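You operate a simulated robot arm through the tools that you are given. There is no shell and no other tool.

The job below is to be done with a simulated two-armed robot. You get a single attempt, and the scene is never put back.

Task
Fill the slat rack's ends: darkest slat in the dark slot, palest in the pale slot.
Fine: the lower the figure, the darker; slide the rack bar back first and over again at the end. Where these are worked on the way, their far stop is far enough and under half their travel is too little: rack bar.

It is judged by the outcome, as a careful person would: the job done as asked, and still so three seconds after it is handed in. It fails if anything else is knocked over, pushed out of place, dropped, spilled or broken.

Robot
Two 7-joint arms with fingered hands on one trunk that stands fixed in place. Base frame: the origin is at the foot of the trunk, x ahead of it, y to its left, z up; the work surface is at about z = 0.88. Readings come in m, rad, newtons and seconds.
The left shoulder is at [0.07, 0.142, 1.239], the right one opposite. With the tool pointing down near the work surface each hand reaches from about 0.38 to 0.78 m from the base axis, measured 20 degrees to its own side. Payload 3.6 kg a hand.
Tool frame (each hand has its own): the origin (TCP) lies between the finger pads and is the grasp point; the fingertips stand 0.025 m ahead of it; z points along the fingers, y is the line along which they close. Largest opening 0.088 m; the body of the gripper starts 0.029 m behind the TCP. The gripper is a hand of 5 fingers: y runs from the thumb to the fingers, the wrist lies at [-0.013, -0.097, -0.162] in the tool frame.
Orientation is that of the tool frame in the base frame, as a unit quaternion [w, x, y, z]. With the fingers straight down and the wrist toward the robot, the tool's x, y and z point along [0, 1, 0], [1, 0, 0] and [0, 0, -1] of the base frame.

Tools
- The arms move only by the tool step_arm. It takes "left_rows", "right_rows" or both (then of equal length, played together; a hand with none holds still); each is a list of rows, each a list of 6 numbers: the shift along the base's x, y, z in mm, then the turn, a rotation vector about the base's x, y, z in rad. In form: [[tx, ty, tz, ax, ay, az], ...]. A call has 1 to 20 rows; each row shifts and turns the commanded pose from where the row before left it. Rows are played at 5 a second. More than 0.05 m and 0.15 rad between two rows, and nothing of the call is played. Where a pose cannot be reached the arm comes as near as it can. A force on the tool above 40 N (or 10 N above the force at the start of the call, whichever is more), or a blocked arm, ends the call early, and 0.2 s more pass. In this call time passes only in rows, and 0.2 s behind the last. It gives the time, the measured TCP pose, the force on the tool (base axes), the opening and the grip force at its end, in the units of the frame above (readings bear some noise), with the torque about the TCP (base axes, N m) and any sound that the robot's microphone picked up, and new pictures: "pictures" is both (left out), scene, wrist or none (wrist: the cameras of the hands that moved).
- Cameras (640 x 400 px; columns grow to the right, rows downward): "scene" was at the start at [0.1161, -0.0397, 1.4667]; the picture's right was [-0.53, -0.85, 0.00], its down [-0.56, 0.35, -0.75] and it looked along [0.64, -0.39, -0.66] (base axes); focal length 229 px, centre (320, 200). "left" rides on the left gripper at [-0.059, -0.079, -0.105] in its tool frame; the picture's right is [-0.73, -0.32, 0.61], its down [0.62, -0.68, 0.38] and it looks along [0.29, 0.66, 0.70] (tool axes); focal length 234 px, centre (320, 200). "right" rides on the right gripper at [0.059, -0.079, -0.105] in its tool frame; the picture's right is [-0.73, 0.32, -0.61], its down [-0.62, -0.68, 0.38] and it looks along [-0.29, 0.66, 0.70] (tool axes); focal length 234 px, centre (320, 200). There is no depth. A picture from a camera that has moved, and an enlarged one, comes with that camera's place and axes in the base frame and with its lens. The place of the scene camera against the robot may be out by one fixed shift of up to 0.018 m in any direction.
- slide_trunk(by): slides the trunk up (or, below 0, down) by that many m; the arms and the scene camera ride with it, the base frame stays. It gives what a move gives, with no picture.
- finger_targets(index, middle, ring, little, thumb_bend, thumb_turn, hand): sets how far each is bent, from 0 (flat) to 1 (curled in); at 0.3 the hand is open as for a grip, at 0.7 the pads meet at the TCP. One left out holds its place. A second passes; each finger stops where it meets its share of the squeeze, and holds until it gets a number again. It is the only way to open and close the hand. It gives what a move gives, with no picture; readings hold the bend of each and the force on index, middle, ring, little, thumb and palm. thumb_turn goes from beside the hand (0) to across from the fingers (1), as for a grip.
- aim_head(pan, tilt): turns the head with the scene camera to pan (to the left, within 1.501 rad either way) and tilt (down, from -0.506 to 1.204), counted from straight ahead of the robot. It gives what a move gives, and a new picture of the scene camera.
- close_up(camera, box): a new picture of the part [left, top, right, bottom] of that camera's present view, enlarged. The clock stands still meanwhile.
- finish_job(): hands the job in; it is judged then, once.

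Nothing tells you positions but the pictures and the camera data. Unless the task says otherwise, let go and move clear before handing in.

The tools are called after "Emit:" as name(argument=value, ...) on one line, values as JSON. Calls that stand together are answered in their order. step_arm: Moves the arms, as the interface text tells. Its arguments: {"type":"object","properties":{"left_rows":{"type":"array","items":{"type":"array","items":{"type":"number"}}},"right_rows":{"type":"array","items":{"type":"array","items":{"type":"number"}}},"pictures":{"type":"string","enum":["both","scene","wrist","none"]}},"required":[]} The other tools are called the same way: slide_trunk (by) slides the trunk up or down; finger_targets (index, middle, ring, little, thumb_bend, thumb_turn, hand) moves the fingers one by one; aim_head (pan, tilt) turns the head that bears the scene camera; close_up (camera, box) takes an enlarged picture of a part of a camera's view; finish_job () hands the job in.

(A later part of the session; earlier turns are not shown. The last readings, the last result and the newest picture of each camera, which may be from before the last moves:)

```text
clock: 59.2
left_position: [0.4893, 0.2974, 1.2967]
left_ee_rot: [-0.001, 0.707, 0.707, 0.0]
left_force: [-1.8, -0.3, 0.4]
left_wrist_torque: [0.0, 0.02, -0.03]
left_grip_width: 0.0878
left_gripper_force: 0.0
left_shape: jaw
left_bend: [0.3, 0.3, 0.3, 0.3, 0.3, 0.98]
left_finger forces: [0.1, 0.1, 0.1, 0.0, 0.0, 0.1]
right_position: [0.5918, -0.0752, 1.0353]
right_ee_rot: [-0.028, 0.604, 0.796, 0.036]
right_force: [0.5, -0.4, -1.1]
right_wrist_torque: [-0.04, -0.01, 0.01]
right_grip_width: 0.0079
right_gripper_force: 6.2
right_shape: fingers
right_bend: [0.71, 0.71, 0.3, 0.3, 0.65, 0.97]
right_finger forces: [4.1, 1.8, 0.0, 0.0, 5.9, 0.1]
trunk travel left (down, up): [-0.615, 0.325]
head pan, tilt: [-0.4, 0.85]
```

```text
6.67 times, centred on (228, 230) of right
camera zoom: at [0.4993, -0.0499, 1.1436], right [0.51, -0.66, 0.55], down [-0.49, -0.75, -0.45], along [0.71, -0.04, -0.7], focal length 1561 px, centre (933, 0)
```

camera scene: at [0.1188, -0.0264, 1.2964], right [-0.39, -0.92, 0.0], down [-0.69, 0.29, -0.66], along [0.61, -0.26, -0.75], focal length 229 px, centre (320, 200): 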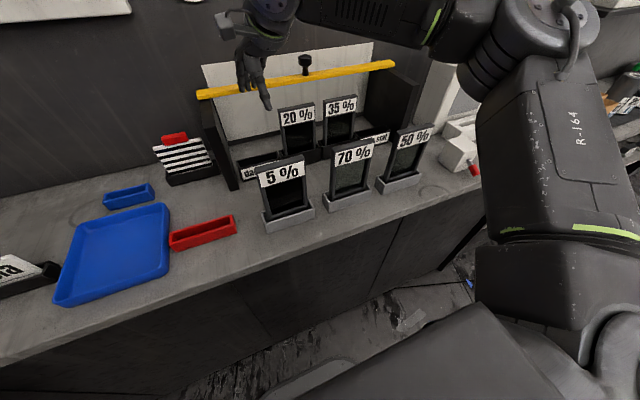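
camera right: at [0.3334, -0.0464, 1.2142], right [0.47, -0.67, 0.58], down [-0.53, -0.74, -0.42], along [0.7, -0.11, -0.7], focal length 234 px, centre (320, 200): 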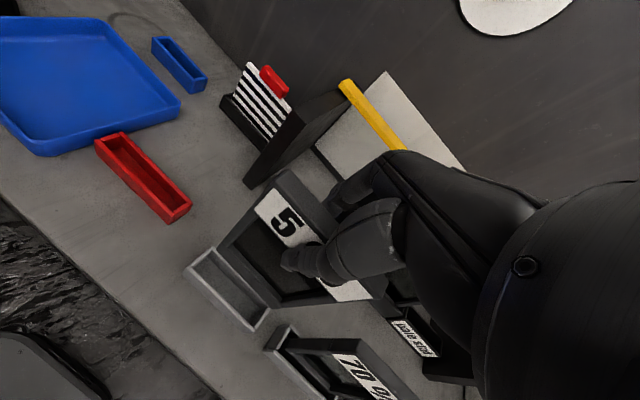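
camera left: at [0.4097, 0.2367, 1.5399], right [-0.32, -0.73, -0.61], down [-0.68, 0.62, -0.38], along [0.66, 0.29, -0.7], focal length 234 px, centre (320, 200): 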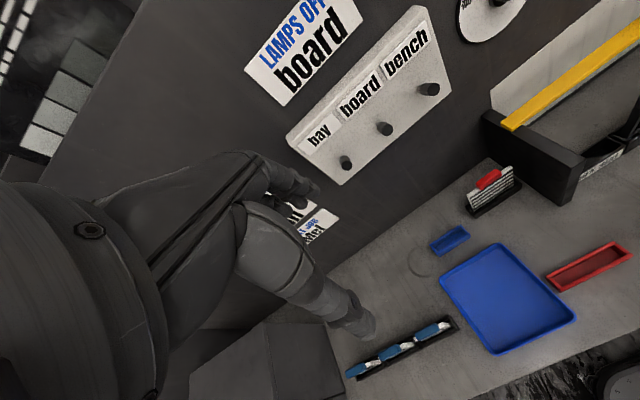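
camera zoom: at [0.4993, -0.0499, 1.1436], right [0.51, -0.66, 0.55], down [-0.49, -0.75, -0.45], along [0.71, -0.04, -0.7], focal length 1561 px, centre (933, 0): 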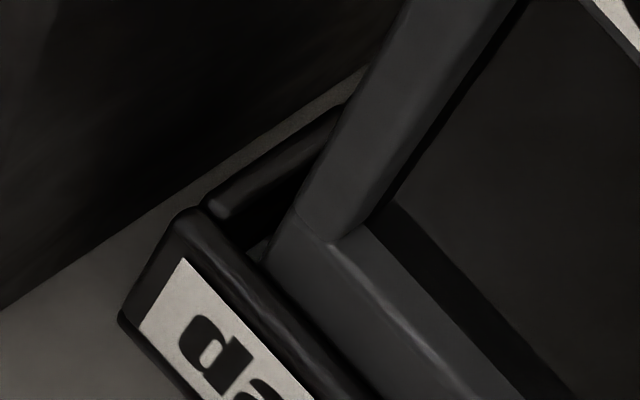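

No contact, and the slat's foot is inside the slot now. Continuing down.

Emit:
step_arm(right_rows=[[0, 0, -5, 0, 0, 0], [0, 0, -5, 0, 0, 0], [0, 0, -5, 0, 0, 0]], pictures="none")

Emit:
close_up(camera="scene", box=[230, 120, 310, 185])

Emit:
close_up(camera="right", box=[180, 200, 276, 260])

```text
clock: 60.0
left_position: [0.4899, 0.2974, 1.2962]
left_ee_rot: [0.0, 0.707, 0.707, 0.0]
left_force: [-0.4, -0.6, -0.2]
left_wrist_torque: [0.0, 0.04, 0.02]
left_grip_width: 0.0878
left_gripper_force: 0.1
left_shape: jaw
left_bend: [0.3, 0.3, 0.3, 0.3, 0.3, 0.98]
left_finger forces: [0.0, 0.0, 0.0, 0.1, 0.0, 0.0]
right_position: [0.5905, -0.0777, 1.0203]
right_ee_rot: [-0.028, 0.604, 0.796, 0.035]
right_force: [0.1, 0.0, -0.4]
right_wrist_torque: [-0.01, -0.02, 0.02]
right_grip_width: 0.008
right_gripper_force: 6.4
right_shape: fingers
right_bend: [0.71, 0.71, 0.3, 0.3, 0.65, 0.97]
right_finger forces: [4.4, 2.2, 0.1, 0.0, 6.1, 0.0]
trunk travel left (down, up): [-0.615, 0.325]
head pan, tilt: [-0.4, 0.85]
```

```text
6.15 times, centred on (270, 152) of scene
camera zoom: at [0.117, -0.0259, 1.2966], right [-0.39, -0.92, 0.0], down [-0.69, 0.29, -0.66], along [0.61, -0.26, -0.75], focal length 1408 px, centre (628, 492)
```

zoom: 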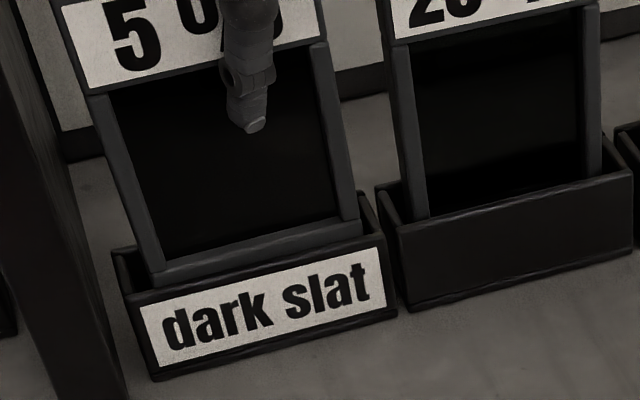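

```text
6.67 times, centred on (228, 230) of right
camera zoom: at [0.4991, -0.0506, 1.1288], right [0.51, -0.66, 0.55], down [-0.49, -0.75, -0.45], along [0.71, -0.04, -0.7], focal length 1561 px, centre (933, 0)
```

zoom: 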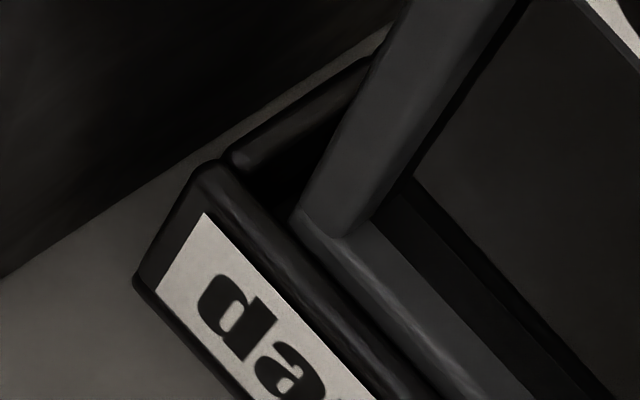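

It's sliding in cleanly. I'll go on with 3 mm steps until it touches the floor of the slot.

Emit:
step_arm(right_rows=[[0, 0, -4, 0, 0, 0], [0, 0, -4, 0, 0, 0], [0, 0, -3, 0, 0, 0]], pictures="none")

Emit:
close_up(camera="scene", box=[230, 120, 310, 185])

```text
clock: 60.8
left_position: [0.4895, 0.2964, 1.2971]
left_ee_rot: [0.0, 0.708, 0.707, 0.0]
left_force: [-0.2, 0.3, -0.6]
left_wrist_torque: [-0.01, 0.0, 0.02]
left_grip_width: 0.0878
left_gripper_force: 0.1
left_shape: jaw
left_bend: [0.3, 0.3, 0.3, 0.3, 0.3, 0.98]
left_finger forces: [0.0, 0.1, 0.1, 0.1, 0.0, 0.0]
right_position: [0.5915, -0.0765, 1.009]
right_ee_rot: [-0.027, 0.603, 0.796, 0.036]
right_force: [0.3, 0.3, -0.3]
right_wrist_torque: [-0.04, -0.09, 0.0]
right_grip_width: 0.0077
right_gripper_force: 6.3
right_shape: fingers
right_bend: [0.71, 0.71, 0.3, 0.3, 0.65, 0.97]
right_finger forces: [4.6, 2.2, 0.0, 0.0, 6.1, 0.0]
trunk travel left (down, up): [-0.615, 0.325]
head pan, tilt: [-0.4, 0.85]
```

```text
6.15 times, centred on (270, 152) of scene
camera zoom: at [0.1171, -0.0259, 1.2966], right [-0.39, -0.92, 0.0], down [-0.69, 0.29, -0.66], along [0.61, -0.26, -0.75], focal length 1408 px, centre (628, 492)
```

zoom: 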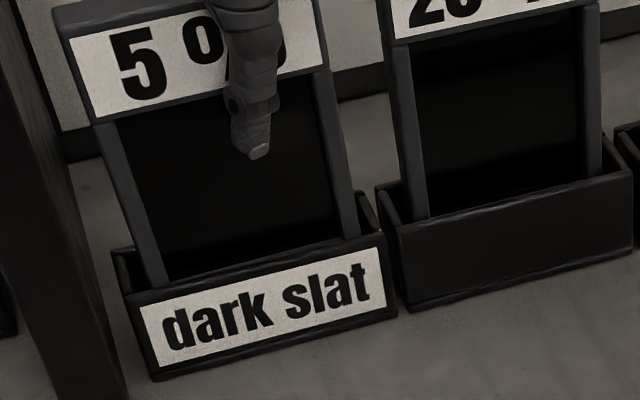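

Almost level with how the 20 % slat sits. A few more small steps.

Emit:
step_arm(right_rows=[[0, 0, -3, 0, 0, 0], [0, 0, -3, 0, 0, 0]], pictures="none")

Emit:
close_up(camera="scene", box=[230, 120, 310, 185])

```text
clock: 61.4
left_position: [0.4885, 0.296, 1.2966]
left_ee_rot: [0.0, 0.708, 0.707, 0.0]
left_force: [-0.3, 0.4, -0.4]
left_wrist_torque: [-0.01, 0.01, -0.01]
left_grip_width: 0.0879
left_gripper_force: 0.0
left_shape: jaw
left_bend: [0.3, 0.3, 0.3, 0.3, 0.3, 0.98]
left_finger forces: [0.0, 0.0, 0.1, 0.0, 0.0, 0.0]
right_position: [0.5907, -0.0776, 1.0035]
right_ee_rot: [-0.028, 0.604, 0.796, 0.036]
right_force: [1.7, 0.0, 1.1]
right_wrist_torque: [0.05, -0.12, -0.01]
right_grip_width: 0.0079
right_gripper_force: 7.5
right_shape: fingers
right_bend: [0.71, 0.72, 0.3, 0.3, 0.65, 0.97]
right_finger forces: [5.3, 2.9, 0.0, 0.1, 6.5, 0.1]
trunk travel left (down, up): [-0.615, 0.325]
head pan, tilt: [-0.4, 0.85]
```

```text
6.15 times, centred on (270, 152) of scene
camera zoom: at [0.1165, -0.0261, 1.2967], right [-0.39, -0.92, 0.0], down [-0.69, 0.29, -0.66], along [0.61, -0.26, -0.75], focal length 1408 px, centre (628, 492)
```

zoom: 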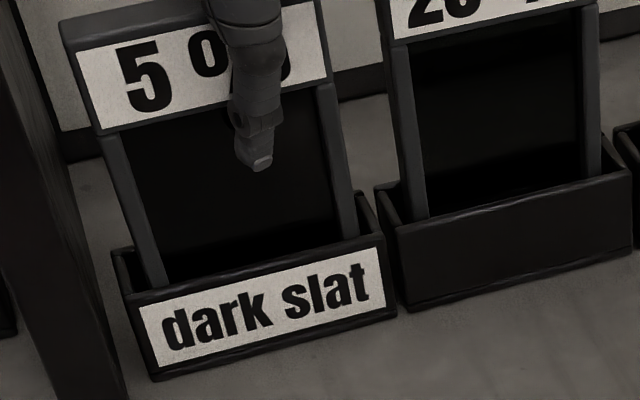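

There's a slight sideways touch on the front wall (1.7 N). I'll ease 1.5 mm back and continue down.

Emit:
step_arm(right_rows=[[1.5, 0, 0, 0, 0, 0], [0, 0, -3, 0, 0, 0], [0, 0, -2, 0, 0, 0]], pictures="none")

Emit:
close_up(camera="scene", box=[230, 105, 326, 185])

Emit:
close_up(camera="right", box=[180, 180, 308, 260])

```text
clock: 62.2
left_position: [0.4874, 0.2975, 1.2978]
left_ee_rot: [0.001, 0.708, 0.707, 0.001]
left_force: [0.6, 0.1, -0.2]
left_wrist_torque: [-0.02, -0.03, -0.01]
left_grip_width: 0.0877
left_gripper_force: 0.0
left_shape: jaw
left_bend: [0.3, 0.3, 0.3, 0.3, 0.3, 0.98]
left_finger forces: [0.0, 0.1, 0.1, 0.1, 0.1, 0.0]
right_position: [0.5918, -0.0765, 0.9996]
right_ee_rot: [-0.027, 0.604, 0.795, 0.036]
right_force: [4.0, -2.1, 15.9]
right_wrist_torque: [0.0, -0.15, -0.01]
right_grip_width: 0.0075
right_gripper_force: 10.3
right_shape: fingers
right_bend: [0.71, 0.72, 0.3, 0.3, 0.66, 0.97]
right_finger forces: [7.6, 4.4, 0.2, 0.0, 8.4, 0.0]
trunk travel left (down, up): [-0.615, 0.325]
head pan, tilt: [-0.4, 0.85]
```

```text
5.00 times, centred on (278, 145) of scene
camera zoom: at [0.1149, -0.0261, 1.2971], right [-0.39, -0.92, 0.0], down [-0.69, 0.29, -0.66], along [0.61, -0.26, -0.75], focal length 1144 px, centre (530, 475)
```

zoom: 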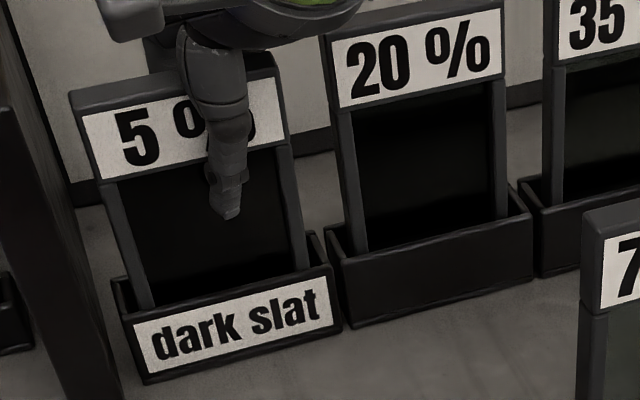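

```text
5.00 times, centred on (244, 220) of right
camera zoom: at [0.4993, -0.0499, 1.1088], right [0.51, -0.67, 0.55], down [-0.49, -0.75, -0.45], along [0.71, -0.04, -0.7], focal length 1171 px, centre (700, 100)
```

zoom: 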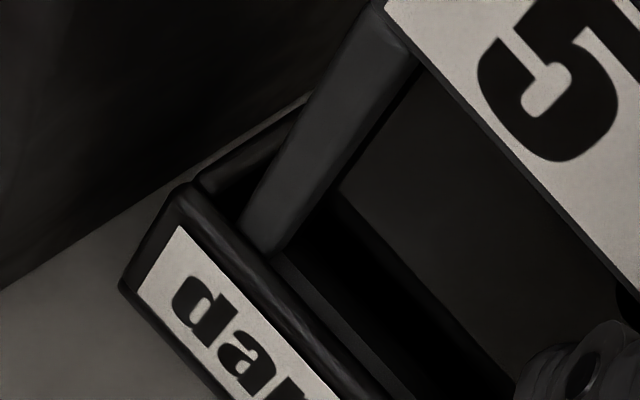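

The slat is on the slot's floor (16 N). I'll ease the pressure off and open the fingers gently.

Emit:
step_arm(right_rows=[[1, 0, 2, 0, 0, 0]], pictures="none")

Emit:
finger_targets(hand="right", index=0.6, middle=0.6, thumb_bend=0.56)

Emit:
close_up(camera="scene", box=[230, 105, 326, 185])

Emit:
close_up(camera="right", box=[160, 150, 400, 300])

```text
clock: 62.6
left_position: [0.4881, 0.2968, 1.2966]
left_ee_rot: [0.0, 0.707, 0.707, 0.001]
left_force: [-0.3, -0.1, -0.1]
left_wrist_torque: [0.02, 0.02, 0.02]
left_grip_width: 0.0879
left_gripper_force: 0.0
left_shape: jaw
left_bend: [0.3, 0.3, 0.3, 0.3, 0.3, 0.98]
left_finger forces: [0.0, 0.1, 0.0, 0.1, 0.0, 0.1]
right_position: [0.5917, -0.0758, 1.0]
right_ee_rot: [-0.027, 0.605, 0.795, 0.035]
right_force: [1.6, -1.5, 12.8]
right_wrist_torque: [-0.01, -0.05, -0.02]
right_grip_width: 0.0076
right_gripper_force: 10.0
right_shape: fingers
right_bend: [0.71, 0.72, 0.3, 0.3, 0.66, 0.97]
right_finger forces: [6.2, 3.3, 0.0, 0.0, 8.7, 0.0]
trunk travel left (down, up): [-0.615, 0.325]
head pan, tilt: [-0.4, 0.85]
```

```text
clock: 63.6
left_position: [0.4886, 0.2978, 1.2967]
left_ee_rot: [0.0, 0.707, 0.707, 0.0]
left_force: [1.7, -0.4, 0.0]
left_wrist_torque: [-0.02, 0.01, 0.0]
left_grip_width: 0.0879
left_gripper_force: 0.0
left_shape: jaw
left_bend: [0.3, 0.3, 0.3, 0.3, 0.3, 0.98]
left_finger forces: [0.1, 0.0, 0.1, 0.0, 0.0, 0.0]
right_position: [0.5935, -0.0757, 1.0001]
right_ee_rot: [-0.028, 0.604, 0.796, 0.036]
right_force: [0.5, 0.4, 0.0]
right_wrist_torque: [0.02, -0.02, 0.04]
right_grip_width: 0.0239
right_gripper_force: 0.0
right_shape: fingers
right_bend: [0.6, 0.6, 0.3, 0.3, 0.56, 0.97]
right_finger forces: [0.0, 0.1, 0.1, 0.0, 0.1, 0.0]
trunk travel left (down, up): [-0.615, 0.325]
head pan, tilt: [-0.4, 0.85]
```

```text
5.00 times, centred on (278, 145) of scene
camera zoom: at [0.1166, -0.0258, 1.2966], right [-0.39, -0.92, 0.0], down [-0.69, 0.29, -0.66], along [0.61, -0.26, -0.75], focal length 1144 px, centre (530, 475)
```

zoom: 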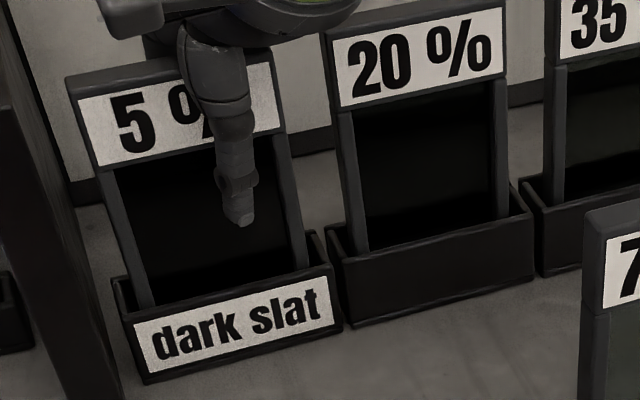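

```text
2.67 times, centred on (280, 225) of right
camera zoom: at [0.5017, -0.0498, 1.1083], right [0.51, -0.66, 0.55], down [-0.49, -0.75, -0.45], along [0.71, -0.04, -0.7], focal length 624 px, centre (427, 133)
```

zoom: 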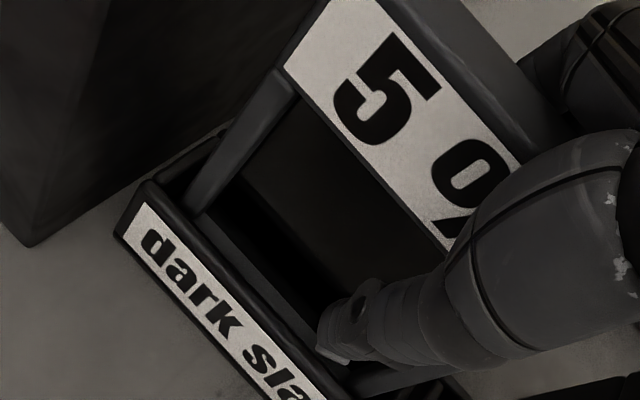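

The slat settled upright in the dark slot. I'll open the rest of the way and lift clear.

Emit:
finger_targets(hand="right", index=0.35, middle=0.35, thumb_bend=0.3)

Emit:
step_arm(right_rows=[[0, 0, 15, 0, 0, 0], [0, 0, 25, 0, 0, 0], [0, 0, 35, 0, 0, 0], [0, 0, 35, 0, 0, 0]], pictures="both")

Emit:
close_up(camera="scene", box=[220, 70, 380, 185])

```text
clock: 64.6
left_position: [0.4893, 0.297, 1.2976]
left_ee_rot: [0.0, 0.707, 0.707, 0.0]
left_force: [0.3, -0.1, 0.5]
left_wrist_torque: [0.0, 0.0, 0.03]
left_grip_width: 0.0875
left_gripper_force: 0.1
left_shape: jaw
left_bend: [0.3, 0.3, 0.3, 0.3, 0.3, 0.98]
left_finger forces: [0.0, 0.0, 0.0, 0.1, 0.0, 0.0]
right_position: [0.5943, -0.0758, 1.0008]
right_ee_rot: [-0.028, 0.604, 0.796, 0.035]
right_force: [0.9, -0.3, -0.2]
right_wrist_torque: [0.0, -0.02, 0.02]
right_grip_width: 0.079
right_gripper_force: 0.1
right_shape: fingers
right_bend: [0.35, 0.35, 0.3, 0.3, 0.3, 0.97]
right_finger forces: [0.0, 0.0, 0.1, 0.0, 0.1, 0.1]
trunk travel left (down, up): [-0.615, 0.325]
head pan, tilt: [-0.4, 0.85]
```

```text
clock: 65.6
left_position: [0.49, 0.2968, 1.2971]
left_ee_rot: [0.0, 0.707, 0.707, 0.0]
left_force: [-0.3, -0.4, 0.8]
left_wrist_torque: [0.03, 0.02, 0.03]
left_grip_width: 0.0879
left_gripper_force: 0.0
left_shape: jaw
left_bend: [0.3, 0.3, 0.3, 0.3, 0.3, 0.98]
left_finger forces: [0.1, 0.0, 0.0, 0.1, 0.1, 0.0]
right_position: [0.5913, -0.0809, 1.0881]
right_ee_rot: [-0.028, 0.604, 0.796, 0.036]
right_force: [0.1, -0.3, -0.6]
right_wrist_torque: [0.0, 0.01, 0.01]
right_grip_width: 0.079
right_gripper_force: 0.1
right_shape: fingers
right_bend: [0.35, 0.35, 0.3, 0.3, 0.3, 0.97]
right_finger forces: [0.1, 0.0, 0.0, 0.0, 0.0, 0.1]
right hand out of reach, approached as far as the arm can: row 4
trunk travel left (down, up): [-0.615, 0.325]
head pan, tilt: [-0.4, 0.85]
camera scene: at [0.1166, -0.0258, 1.2966], right [-0.39, -0.92, 0.0], down [-0.69, 0.29, -0.66], along [0.61, -0.26, -0.75], focal length 229 px, centre (320, 200)
camera right: at [0.5005, -0.0545, 1.1954], right [0.51, -0.66, 0.55], down [-0.49, -0.75, -0.45], along [0.71, -0.04, -0.7], focal length 234 px, centre (320, 200)
```

scene: 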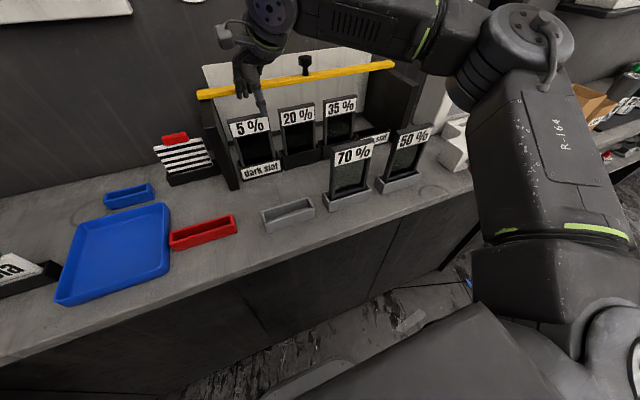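
right: 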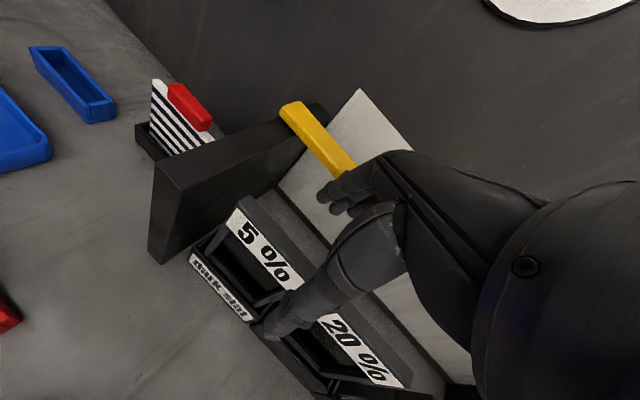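

```text
3.48 times, centred on (300, 128) of scene
camera zoom: at [0.1166, -0.0258, 1.2966], right [-0.39, -0.92, 0.0], down [-0.69, 0.29, -0.66], along [0.61, -0.26, -0.75], focal length 796 px, centre (390, 452)
```

zoom: 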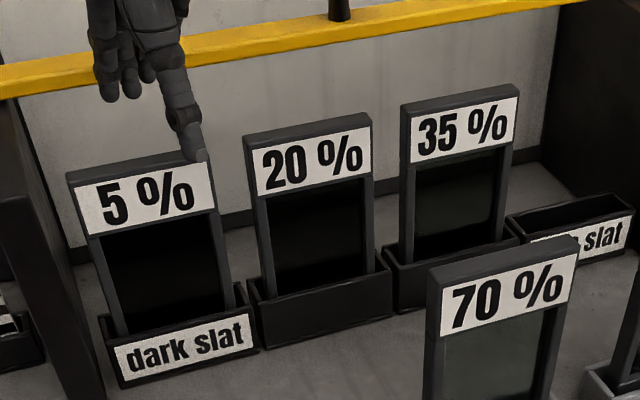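

The 5 % slat stands upright in the dark slot and nothing else was disturbed. Next I'll move the open hand back over the 70 % slat to measure it.

Emit:
step_arm(right_rows=[[-34, -10, 10, 0, 0, 0], [-34, -30, 8, 0, 0, 0], [-34, -30, 8, 0, 0, 0], [-34, -35, 8, 0, 0, 0], [-30, -35, 6, 0, 0, 0]], pictures="both")

Emit:
close_up(camera="right", box=[160, 150, 400, 300])

Emit:
close_up(camera="scene", box=[300, 120, 460, 220])

```text
clock: 66.8
left_position: [0.4878, 0.2956, 1.2978]
left_ee_rot: [0.0, 0.707, 0.708, 0.001]
left_force: [-0.1, -1.5, 0.4]
left_wrist_torque: [-0.02, -0.01, 0.0]
left_grip_width: 0.0876
left_gripper_force: 0.1
left_shape: jaw
left_bend: [0.3, 0.3, 0.3, 0.3, 0.3, 0.98]
left_finger forces: [0.0, 0.1, 0.0, 0.1, 0.1, 0.0]
right_position: [0.4239, -0.2184, 1.1275]
right_ee_rot: [-0.029, 0.603, 0.797, 0.036]
right_force: [-1.0, 0.4, 0.8]
right_wrist_torque: [0.04, -0.02, -0.03]
right_grip_width: 0.0791
right_gripper_force: 0.0
right_shape: fingers
right_bend: [0.35, 0.35, 0.3, 0.3, 0.3, 0.97]
right_finger forces: [0.1, 0.0, 0.0, 0.0, 0.0, 0.0]
trunk travel left (down, up): [-0.615, 0.325]
head pan, tilt: [-0.4, 0.85]
camera scene: at [0.1152, -0.0275, 1.2967], right [-0.39, -0.92, 0.0], down [-0.69, 0.29, -0.66], along [0.61, -0.26, -0.75], focal length 229 px, centre (320, 200)
camera right: at [0.3322, -0.1925, 1.2361], right [0.51, -0.66, 0.55], down [-0.49, -0.75, -0.45], along [0.71, -0.04, -0.7], focal length 234 px, centre (320, 200)
```

scene: 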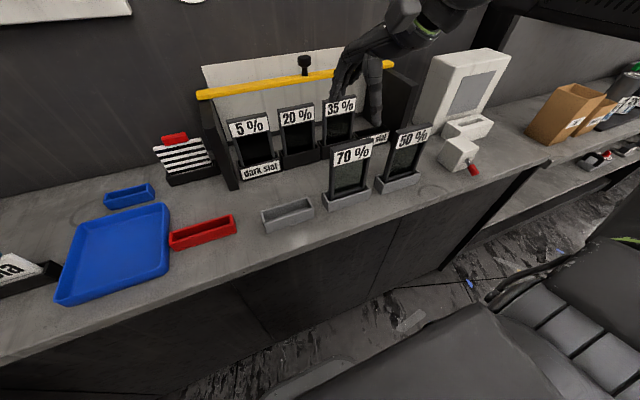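
right: 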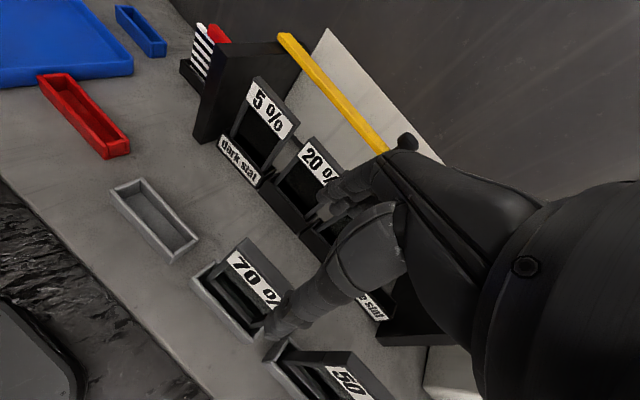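

```text
2.67 times, centred on (280, 225) of right
camera zoom: at [0.3322, -0.1925, 1.2361], right [0.51, -0.66, 0.55], down [-0.49, -0.75, -0.45], along [0.71, -0.04, -0.7], focal length 624 px, centre (427, 133)
```

zoom: 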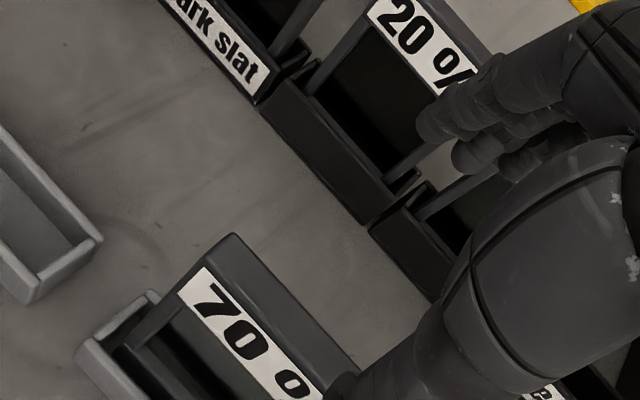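

```text
4.00 times, centred on (380, 170) of scene
camera zoom: at [0.1152, -0.0275, 1.2967], right [-0.39, -0.92, 0.0], down [-0.69, 0.29, -0.66], along [0.61, -0.26, -0.75], focal length 915 px, centre (80, 320)
```

zoom: 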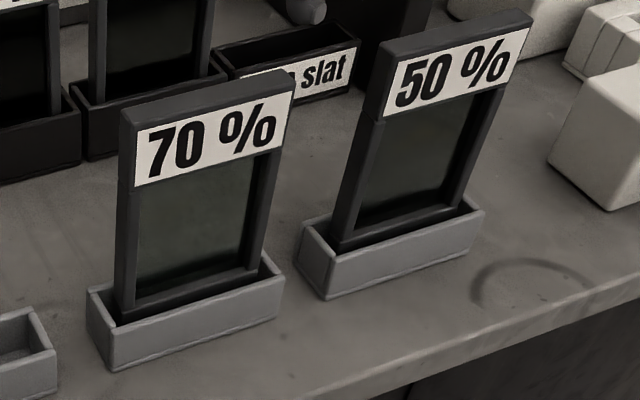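

The 70 % slat's top centre measures (0.427, −0.225). I'll centre the hand on it and descend to the same grip height as before.

Emit:
step_arm(right_rows=[[4, -6.5, -25, 0, 0, 0], [0, 0, -30, 0, 0, 0], [0, 0, -30, 0, 0, 0], [0, 0, -22, 0, 0, 0], [0, 0, -16, 0, 0, 0]], pictures="none")

Emit:
close_up(camera="right", box=[160, 150, 400, 300])

Emit:
close_up(camera="scene", box=[300, 110, 460, 220])

```text
clock: 68.0
left_position: [0.4895, 0.2984, 1.2956]
left_ee_rot: [0.001, 0.708, 0.706, 0.001]
left_force: [0.9, 0.5, 0.9]
left_wrist_torque: [0.02, 0.02, -0.02]
left_grip_width: 0.0875
left_gripper_force: 0.0
left_shape: jaw
left_bend: [0.3, 0.3, 0.3, 0.3, 0.3, 0.98]
left_finger forces: [0.1, 0.0, 0.0, 0.0, 0.0, 0.0]
right_position: [0.4291, -0.2257, 1.0021]
right_ee_rot: [-0.027, 0.604, 0.796, 0.035]
right_force: [0.4, 0.1, 0.1]
right_wrist_torque: [-0.02, -0.02, 0.01]
right_grip_width: 0.0794
right_gripper_force: 0.0
right_shape: fingers
right_bend: [0.35, 0.35, 0.3, 0.3, 0.3, 0.97]
right_finger forces: [0.0, 0.1, 0.0, 0.0, 0.0, 0.0]
trunk travel left (down, up): [-0.615, 0.325]
head pan, tilt: [-0.4, 0.85]
```

```text
2.67 times, centred on (280, 225) of right
camera zoom: at [0.3378, -0.1993, 1.1119], right [0.51, -0.66, 0.55], down [-0.49, -0.75, -0.45], along [0.71, -0.04, -0.7], focal length 624 px, centre (427, 133)
```

zoom: 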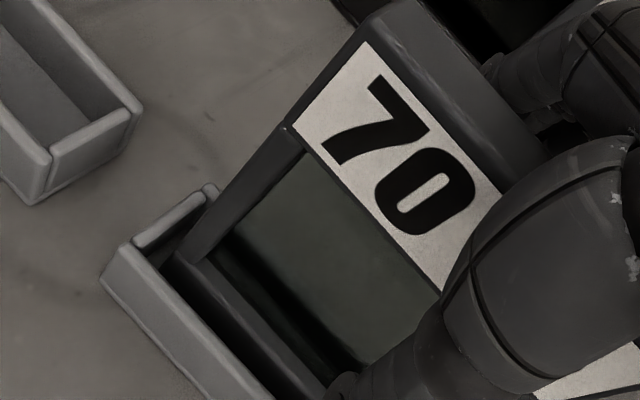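

```text
3.64 times, centred on (380, 165) of scene
camera zoom: at [0.117, -0.0257, 1.2966], right [-0.39, -0.92, 0.0], down [-0.69, 0.29, -0.66], along [0.61, -0.26, -0.75], focal length 832 px, centre (102, 327)
```

zoom: 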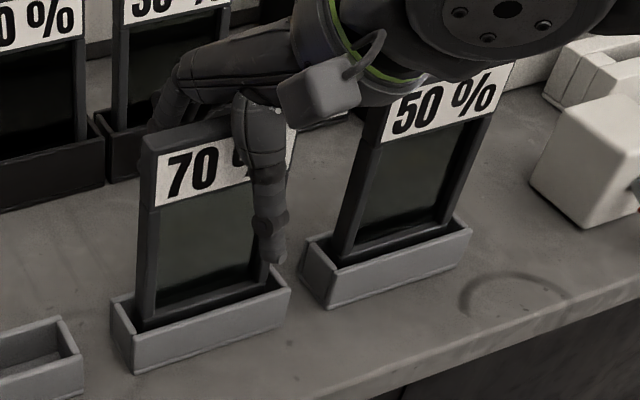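

The hand is around the 70 % slat. I'll close thumb, index and middle on it in two stages.

Emit:
finger_targets(hand="right", index=0.6, middle=0.6, thumb_bend=0.56)

Emit:
finger_targets(hand="right", index=0.72, middle=0.72, thumb_bend=0.72)

Emit:
step_arm(right_rows=[[0, 0, 5, 0, 0, 0], [0, 0, 12, 0, 0, 0], [0, 0, 15, 0, 0, 0], [0, 0, 15, 0, 0, 0], [0, 0, 15, 0, 0, 0]], pictures="both")

Emit:
close_up(camera="scene", box=[320, 100, 416, 160])

Emit:
close_up(camera="scene", box=[320, 140, 416, 200])

Emit:
close_up(camera="right", box=[200, 140, 328, 220])

```text
clock: 69.0
left_position: [0.4909, 0.2983, 1.2966]
left_ee_rot: [0.0, 0.707, 0.707, 0.0]
left_force: [0.9, 0.6, 0.1]
left_wrist_torque: [0.02, 0.03, 0.02]
left_grip_width: 0.0877
left_gripper_force: 0.0
left_shape: jaw
left_bend: [0.3, 0.3, 0.3, 0.3, 0.3, 0.98]
left_finger forces: [0.0, 0.0, 0.1, 0.0, 0.1, 0.0]
right_position: [0.43, -0.2253, 1.0033]
right_ee_rot: [-0.029, 0.604, 0.795, 0.036]
right_force: [0.2, -0.6, -0.7]
right_wrist_torque: [0.02, 0.0, -0.03]
right_grip_width: 0.0245
right_gripper_force: 0.0
right_shape: fingers
right_bend: [0.6, 0.6, 0.3, 0.3, 0.56, 0.97]
right_finger forces: [0.0, 0.1, 0.1, 0.0, 0.0, 0.0]
trunk travel left (down, up): [-0.615, 0.325]
head pan, tilt: [-0.4, 0.85]
```

```text
clock: 70.0
left_position: [0.4896, 0.2978, 1.2964]
left_ee_rot: [-0.001, 0.707, 0.707, 0.0]
left_force: [1.0, 0.9, -0.1]
left_wrist_torque: [0.01, -0.01, -0.06]
left_grip_width: 0.0878
left_gripper_force: 0.1
left_shape: jaw
left_bend: [0.3, 0.3, 0.3, 0.3, 0.3, 0.98]
left_finger forces: [0.0, 0.0, 0.0, 0.1, 0.0, 0.0]
right_position: [0.4294, -0.2258, 1.0036]
right_ee_rot: [-0.028, 0.605, 0.795, 0.036]
right_force: [-0.2, -0.3, 0.4]
right_wrist_torque: [0.03, -0.01, 0.0]
right_grip_width: 0.0083
right_gripper_force: 5.3
right_shape: fingers
right_bend: [0.71, 0.71, 0.3, 0.3, 0.64, 0.97]
right_finger forces: [4.3, 1.5, 0.0, 0.1, 5.7, 0.0]
trunk travel left (down, up): [-0.615, 0.325]
head pan, tilt: [-0.4, 0.85]
```

```text
clock: 71.2
left_position: [0.4893, 0.2976, 1.2976]
left_ee_rot: [0.0, 0.707, 0.707, -0.001]
left_force: [0.2, -0.3, 0.1]
left_wrist_torque: [-0.01, 0.0, 0.01]
left_grip_width: 0.0881
left_gripper_force: 0.0
left_shape: jaw
left_bend: [0.3, 0.3, 0.3, 0.3, 0.3, 0.98]
left_finger forces: [0.1, 0.0, 0.0, 0.1, 0.1, 0.1]
right_position: [0.4303, -0.2249, 1.0655]
right_ee_rot: [-0.028, 0.604, 0.795, 0.035]
right_force: [-0.5, 0.1, -0.6]
right_wrist_torque: [-0.01, 0.02, 0.0]
right_grip_width: 0.0082
right_gripper_force: 5.3
right_shape: fingers
right_bend: [0.71, 0.71, 0.3, 0.3, 0.64, 0.97]
right_finger forces: [4.3, 1.5, 0.0, 0.0, 5.8, 0.0]
trunk travel left (down, up): [-0.615, 0.325]
head pan, tilt: [-0.4, 0.85]
camera scene: at [0.1165, -0.0257, 1.2966], right [-0.39, -0.92, 0.0], down [-0.69, 0.29, -0.66], along [0.61, -0.26, -0.75], focal length 229 px, centre (320, 200)
camera right: at [0.3379, -0.1999, 1.1734], right [0.51, -0.66, 0.55], down [-0.49, -0.75, -0.45], along [0.71, -0.04, -0.7], focal length 234 px, centre (320, 200)
```

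scene: 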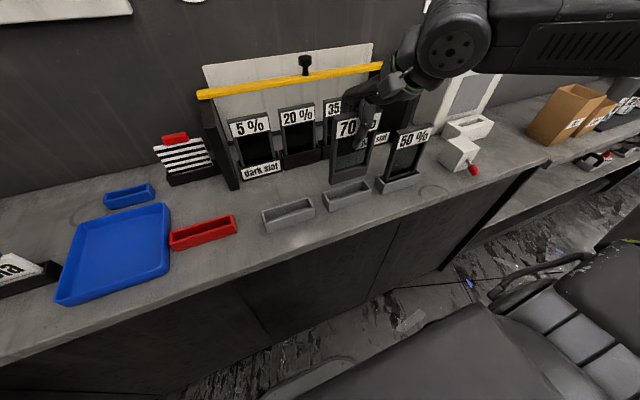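
right: 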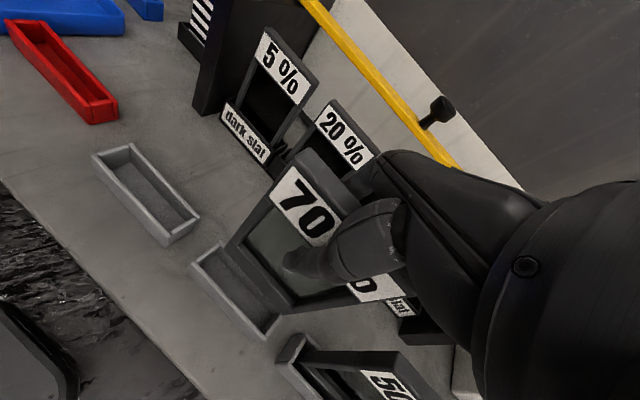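

```text
6.67 times, centred on (368, 130) of scene
camera zoom: at [0.1165, -0.0257, 1.2966], right [-0.39, -0.92, 0.0], down [-0.69, 0.29, -0.66], along [0.61, -0.26, -0.75], focal length 1525 px, centre (0, 667)
```

zoom: 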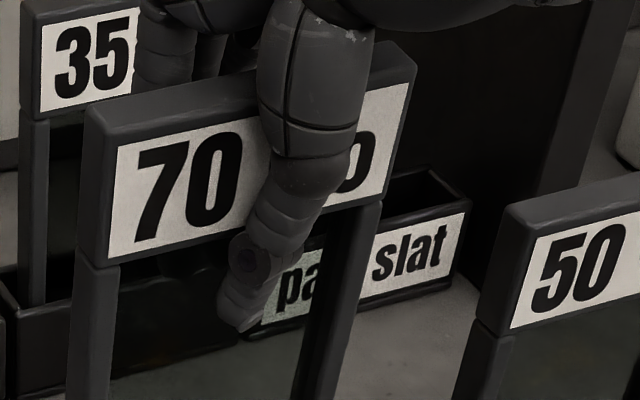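

```text
6.67 times, centred on (368, 170) of scene
camera zoom: at [0.1165, -0.0257, 1.2966], right [-0.39, -0.92, 0.0], down [-0.69, 0.29, -0.66], along [0.61, -0.26, -0.75], focal length 1525 px, centre (0, 400)
```

zoom: 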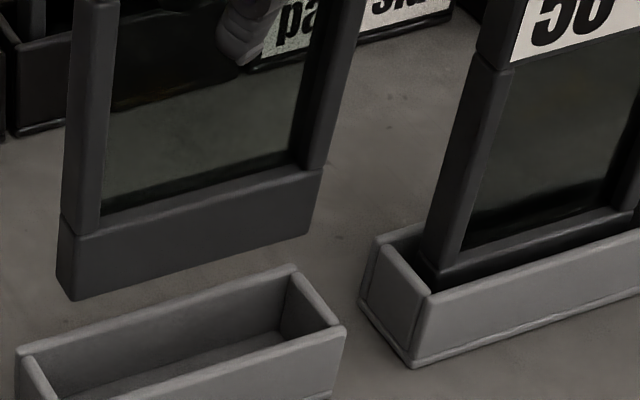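

```text
5.00 times, centred on (264, 180) of right
camera zoom: at [0.3379, -0.1999, 1.1734], right [0.51, -0.66, 0.55], down [-0.49, -0.75, -0.45], along [0.71, -0.04, -0.7], focal length 1171 px, centre (600, 300)
```

zoom: 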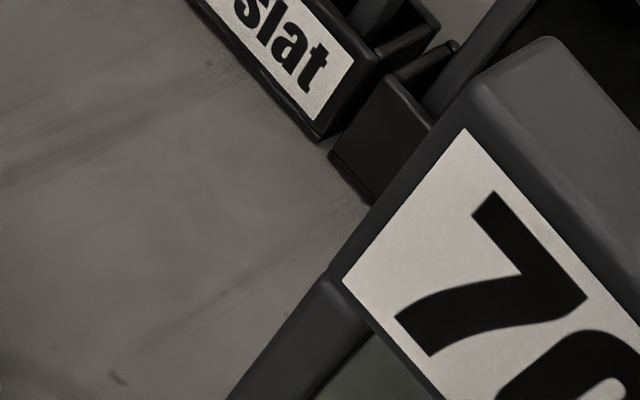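

The 70 % slat is held upright and straight (only about 0.06 rad lean toward the robot). I'll raise it to z = 1.10, carry it forward into the free corridor at x ≈ 0.505, and then right toward the pale slot.

Emit:
step_arm(right_rows=[[10, 0, 20, 0, 0, 0], [30, 0, 15, 0, 0, 0], [35, 0, 0, 0, 0, 0], [0, -35, 0, 0, 0, 0], [0, -40, 0, 0, 0, 0], [0, -40, 0, 0, 0, 0], [0, -35, 0, 0, 0, 0], [0, -15, 0, 0, 0, 0]], pictures="both")

Emit:
close_up(camera="right", box=[160, 120, 400, 270])

Emit:
close_up(camera="scene", box=[320, 80, 448, 160])

```text
clock: 73.0
left_position: [0.4896, 0.2973, 1.2965]
left_ee_rot: [0.0, 0.707, 0.707, 0.0]
left_force: [0.5, -0.4, -1.0]
left_wrist_torque: [-0.01, 0.02, 0.01]
left_grip_width: 0.0876
left_gripper_force: 0.0
left_shape: jaw
left_bend: [0.3, 0.3, 0.3, 0.3, 0.3, 0.98]
left_finger forces: [0.0, 0.1, 0.1, 0.1, 0.0, 0.1]
right_position: [0.5038, -0.3916, 1.0994]
right_ee_rot: [-0.028, 0.603, 0.796, 0.035]
right_force: [0.6, 0.3, -0.7]
right_wrist_torque: [0.0, -0.01, -0.01]
right_grip_width: 0.0079
right_gripper_force: 5.6
right_shape: fingers
right_bend: [0.71, 0.71, 0.3, 0.3, 0.65, 0.97]
right_finger forces: [4.1, 1.5, 0.1, 0.0, 5.8, 0.0]
trunk travel left (down, up): [-0.615, 0.325]
head pan, tilt: [-0.4, 0.85]
camera scene: at [0.117, -0.026, 1.2966], right [-0.39, -0.92, 0.0], down [-0.69, 0.29, -0.66], along [0.61, -0.26, -0.75], focal length 229 px, centre (320, 200)
camera right: at [0.4115, -0.3652, 1.2086], right [0.51, -0.66, 0.55], down [-0.49, -0.75, -0.45], along [0.71, -0.04, -0.7], focal length 234 px, centre (320, 200)
```

scene: 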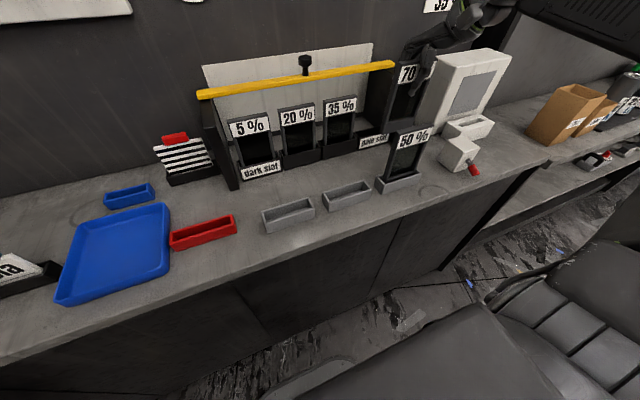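
right: 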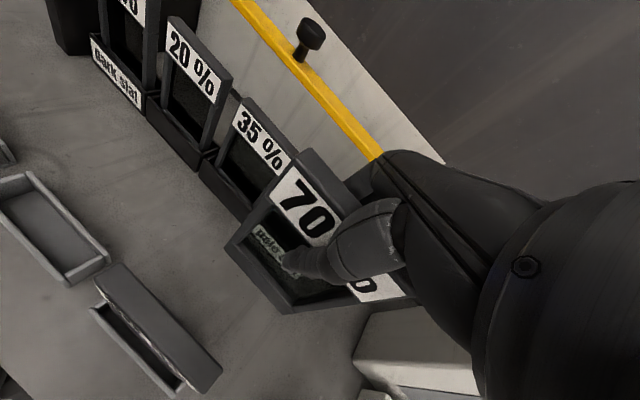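

```text
2.67 times, centred on (280, 195) of right
camera zoom: at [0.4115, -0.3652, 1.2086], right [0.51, -0.66, 0.55], down [-0.49, -0.75, -0.45], along [0.71, -0.04, -0.7], focal length 624 px, centre (427, 213)
```

zoom: 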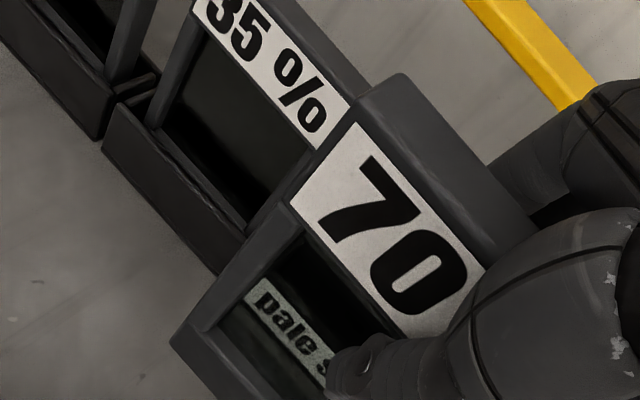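

```text
5.00 times, centred on (384, 120) of scene
camera zoom: at [0.117, -0.026, 1.2966], right [-0.39, -0.92, 0.0], down [-0.69, 0.29, -0.66], along [0.61, -0.26, -0.75], focal length 1144 px, centre (0, 600)
```

zoom: 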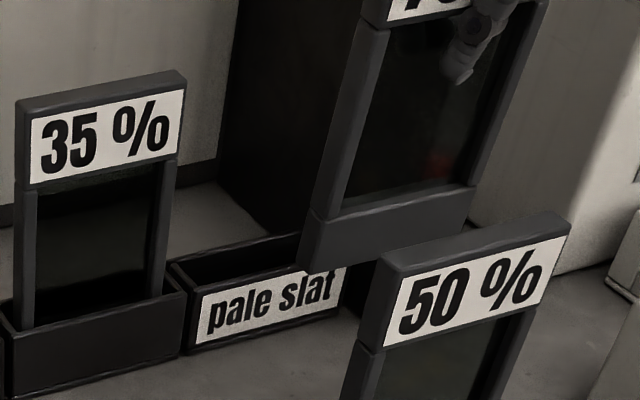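

The corridor move went cleanly and the 50 % slat is untouched. The pale tray measures about (0.596, −0.393). I'll right the slat by 0.05 and bring it above the pale slot, just over the rim, to compare.

Emit:
step_arm(right_rows=[[30, -1, 0, 0, 0.025, 0], [30, -1, 0, 0, 0.025, 0], [25, 0, 0, 0, 0, 0], [10, 0, -15, 0, 0, 0], [0, 0, -15, 0, 0, 0], [0, 0, -10, 0, 0, 0]], pictures="none")

Emit:
close_up(camera="scene", box=[320, 80, 416, 160])

Emit:
close_up(camera="right", box=[180, 190, 308, 270])

```text
clock: 74.4
left_position: [0.4893, 0.2966, 1.2973]
left_ee_rot: [0.0, 0.707, 0.707, 0.0]
left_force: [0.8, -0.6, 0.3]
left_wrist_torque: [0.02, 0.02, 0.02]
left_grip_width: 0.0877
left_gripper_force: 0.1
left_shape: jaw
left_bend: [0.3, 0.3, 0.3, 0.3, 0.3, 0.98]
left_finger forces: [0.0, 0.0, 0.1, 0.0, 0.0, 0.1]
right_position: [0.5991, -0.3955, 1.061]
right_ee_rot: [-0.049, 0.604, 0.795, 0.021]
right_force: [0.1, 0.9, -0.6]
right_wrist_torque: [-0.02, -0.02, 0.01]
right_grip_width: 0.0079
right_gripper_force: 5.8
right_shape: fingers
right_bend: [0.71, 0.71, 0.3, 0.3, 0.65, 0.97]
right_finger forces: [4.2, 1.6, 0.0, 0.0, 5.8, 0.0]
trunk travel left (down, up): [-0.615, 0.325]
head pan, tilt: [-0.4, 0.85]
```

```text
5.00 times, centred on (368, 120) of scene
camera zoom: at [0.117, -0.026, 1.2966], right [-0.39, -0.92, 0.0], down [-0.69, 0.29, -0.66], along [0.61, -0.26, -0.75], focal length 1144 px, centre (80, 600)
```

zoom: 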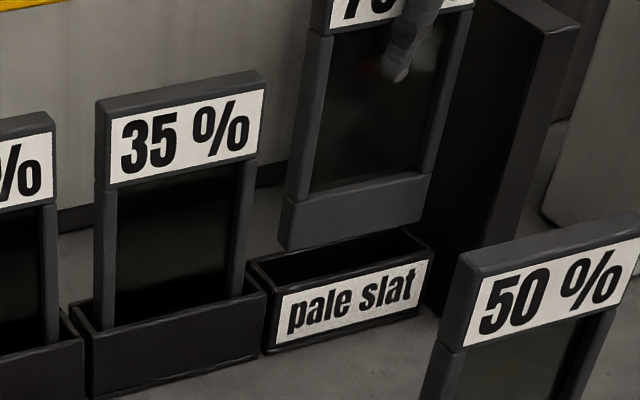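

```text
5.00 times, centred on (244, 230) of right
camera zoom: at [0.5132, -0.3684, 1.173], right [0.53, -0.66, 0.52], down [-0.51, -0.75, -0.43], along [0.67, -0.04, -0.74], focal length 1171 px, centre (700, 50)
```

zoom: 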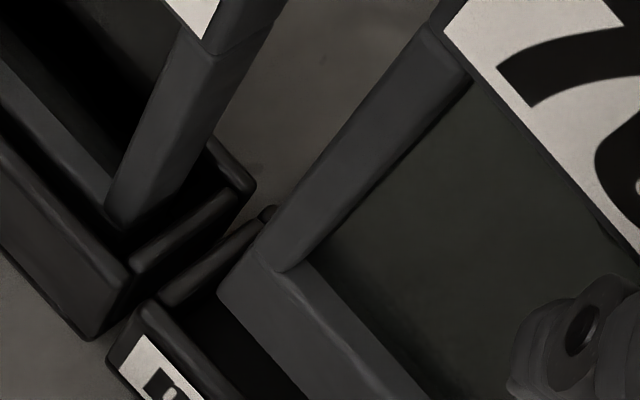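

The slat is over the pale tray. I'll lower it to a few millimetres above the rim for a closer comparison.

Emit:
step_arm(right_rows=[[0, 0, -6, 0, 0, 0], [0, 0, -5, 0, 0, 0]], pictures="none")

Emit:
close_up(camera="scene", box=[360, 115, 416, 155])

Emit:
close_up(camera="right", box=[180, 210, 276, 270])

```text
clock: 75.0
left_position: [0.4899, 0.2975, 1.2979]
left_ee_rot: [0.0, 0.707, 0.707, 0.001]
left_force: [0.3, 0.3, -0.1]
left_wrist_torque: [-0.01, 0.03, 0.0]
left_grip_width: 0.0877
left_gripper_force: 0.1
left_shape: jaw
left_bend: [0.3, 0.3, 0.3, 0.3, 0.3, 0.98]
left_finger forces: [0.0, 0.1, 0.1, 0.1, 0.0, 0.0]
right_position: [0.5995, -0.3941, 1.0486]
right_ee_rot: [-0.049, 0.605, 0.794, 0.02]
right_force: [0.7, 0.0, -0.4]
right_wrist_torque: [-0.02, -0.03, -0.01]
right_grip_width: 0.0082
right_gripper_force: 5.8
right_shape: fingers
right_bend: [0.71, 0.71, 0.3, 0.3, 0.65, 0.97]
right_finger forces: [4.2, 1.5, 0.1, 0.0, 5.9, 0.0]
trunk travel left (down, up): [-0.615, 0.325]
head pan, tilt: [-0.4, 0.85]
```

```text
10.00 times, centred on (388, 135) of scene
camera zoom: at [0.117, -0.026, 1.2966], right [-0.39, -0.92, 0.0], down [-0.69, 0.29, -0.66], along [0.61, -0.26, -0.75], focal length 2287 px, centre (-360, 850)
```

zoom: 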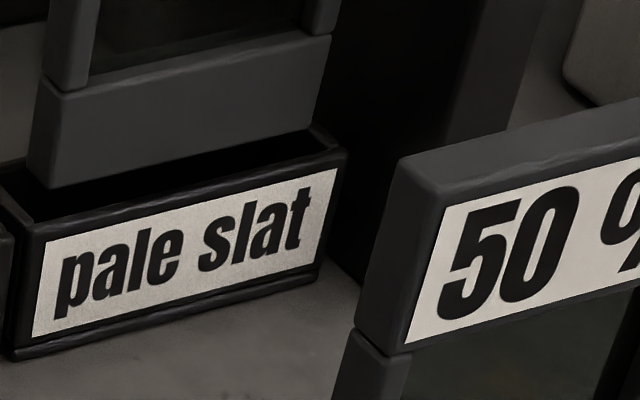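

```text
6.67 times, centred on (228, 240) of right
camera zoom: at [0.513, -0.3678, 1.1618], right [0.53, -0.66, 0.52], down [-0.51, -0.75, -0.43], along [0.67, -0.04, -0.74], focal length 1561 px, centre (933, -67)
```

zoom: 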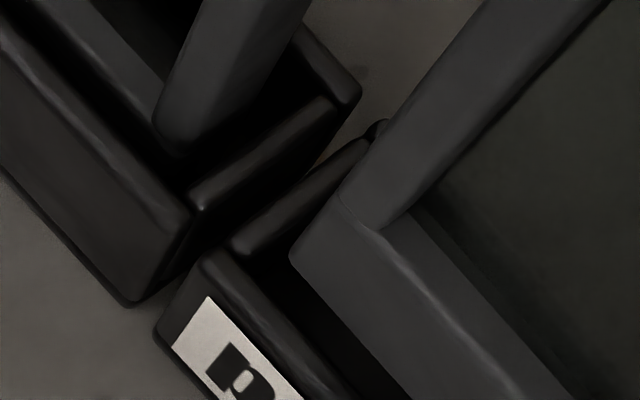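

Both views put the slat centred over the pale slot (y within 1 mm, front face about 4.5 mm behind the front wall). Lowering it in.

Emit:
step_arm(right_rows=[[0, 0, -5, 0, 0, 0], [0, 0, -5, 0, 0, 0], [0, 0, -5, 0, 0, 0]], pictures="none")

Emit:
close_up(camera="scene", box=[350, 105, 422, 155])

Emit:
close_up(camera="right", box=[180, 210, 276, 270])

```text
clock: 75.8
left_position: [0.4901, 0.2977, 1.2965]
left_ee_rot: [0.0, 0.707, 0.707, 0.0]
left_force: [-0.1, 0.7, -0.1]
left_wrist_torque: [0.04, -0.03, 0.01]
left_grip_width: 0.0877
left_gripper_force: 0.1
left_shape: jaw
left_bend: [0.3, 0.3, 0.3, 0.3, 0.3, 0.98]
left_finger forces: [0.0, 0.0, 0.1, 0.1, 0.0, 0.0]
right_position: [0.5985, -0.3939, 1.034]
right_ee_rot: [-0.047, 0.604, 0.795, 0.02]
right_force: [0.2, -1.2, -0.2]
right_wrist_torque: [-0.01, 0.01, 0.01]
right_grip_width: 0.0076
right_gripper_force: 6.2
right_shape: fingers
right_bend: [0.71, 0.71, 0.3, 0.3, 0.65, 0.97]
right_finger forces: [4.2, 1.6, 0.0, 0.1, 5.8, 0.0]
trunk travel left (down, up): [-0.615, 0.325]
head pan, tilt: [-0.4, 0.85]
```

```text
8.00 times, centred on (386, 130) of scene
camera zoom: at [0.1169, -0.0261, 1.2966], right [-0.39, -0.92, 0.0], down [-0.69, 0.29, -0.66], along [0.61, -0.26, -0.75], focal length 1830 px, centre (-208, 760)
```

zoom: 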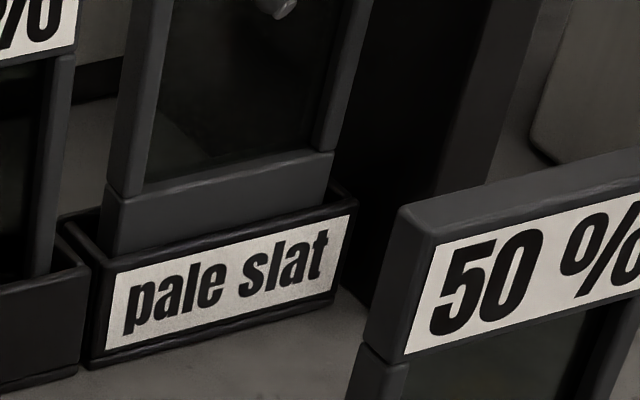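

```text
6.67 times, centred on (228, 240) of right
camera zoom: at [0.5124, -0.3672, 1.1457], right [0.53, -0.66, 0.52], down [-0.51, -0.75, -0.43], along [0.67, -0.04, -0.74], focal length 1561 px, centre (933, -67)
```

zoom: 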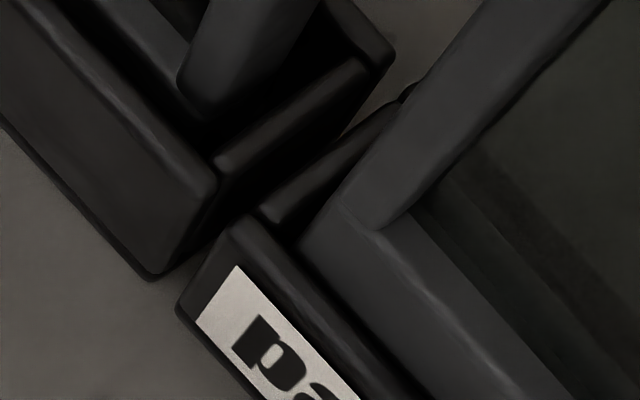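

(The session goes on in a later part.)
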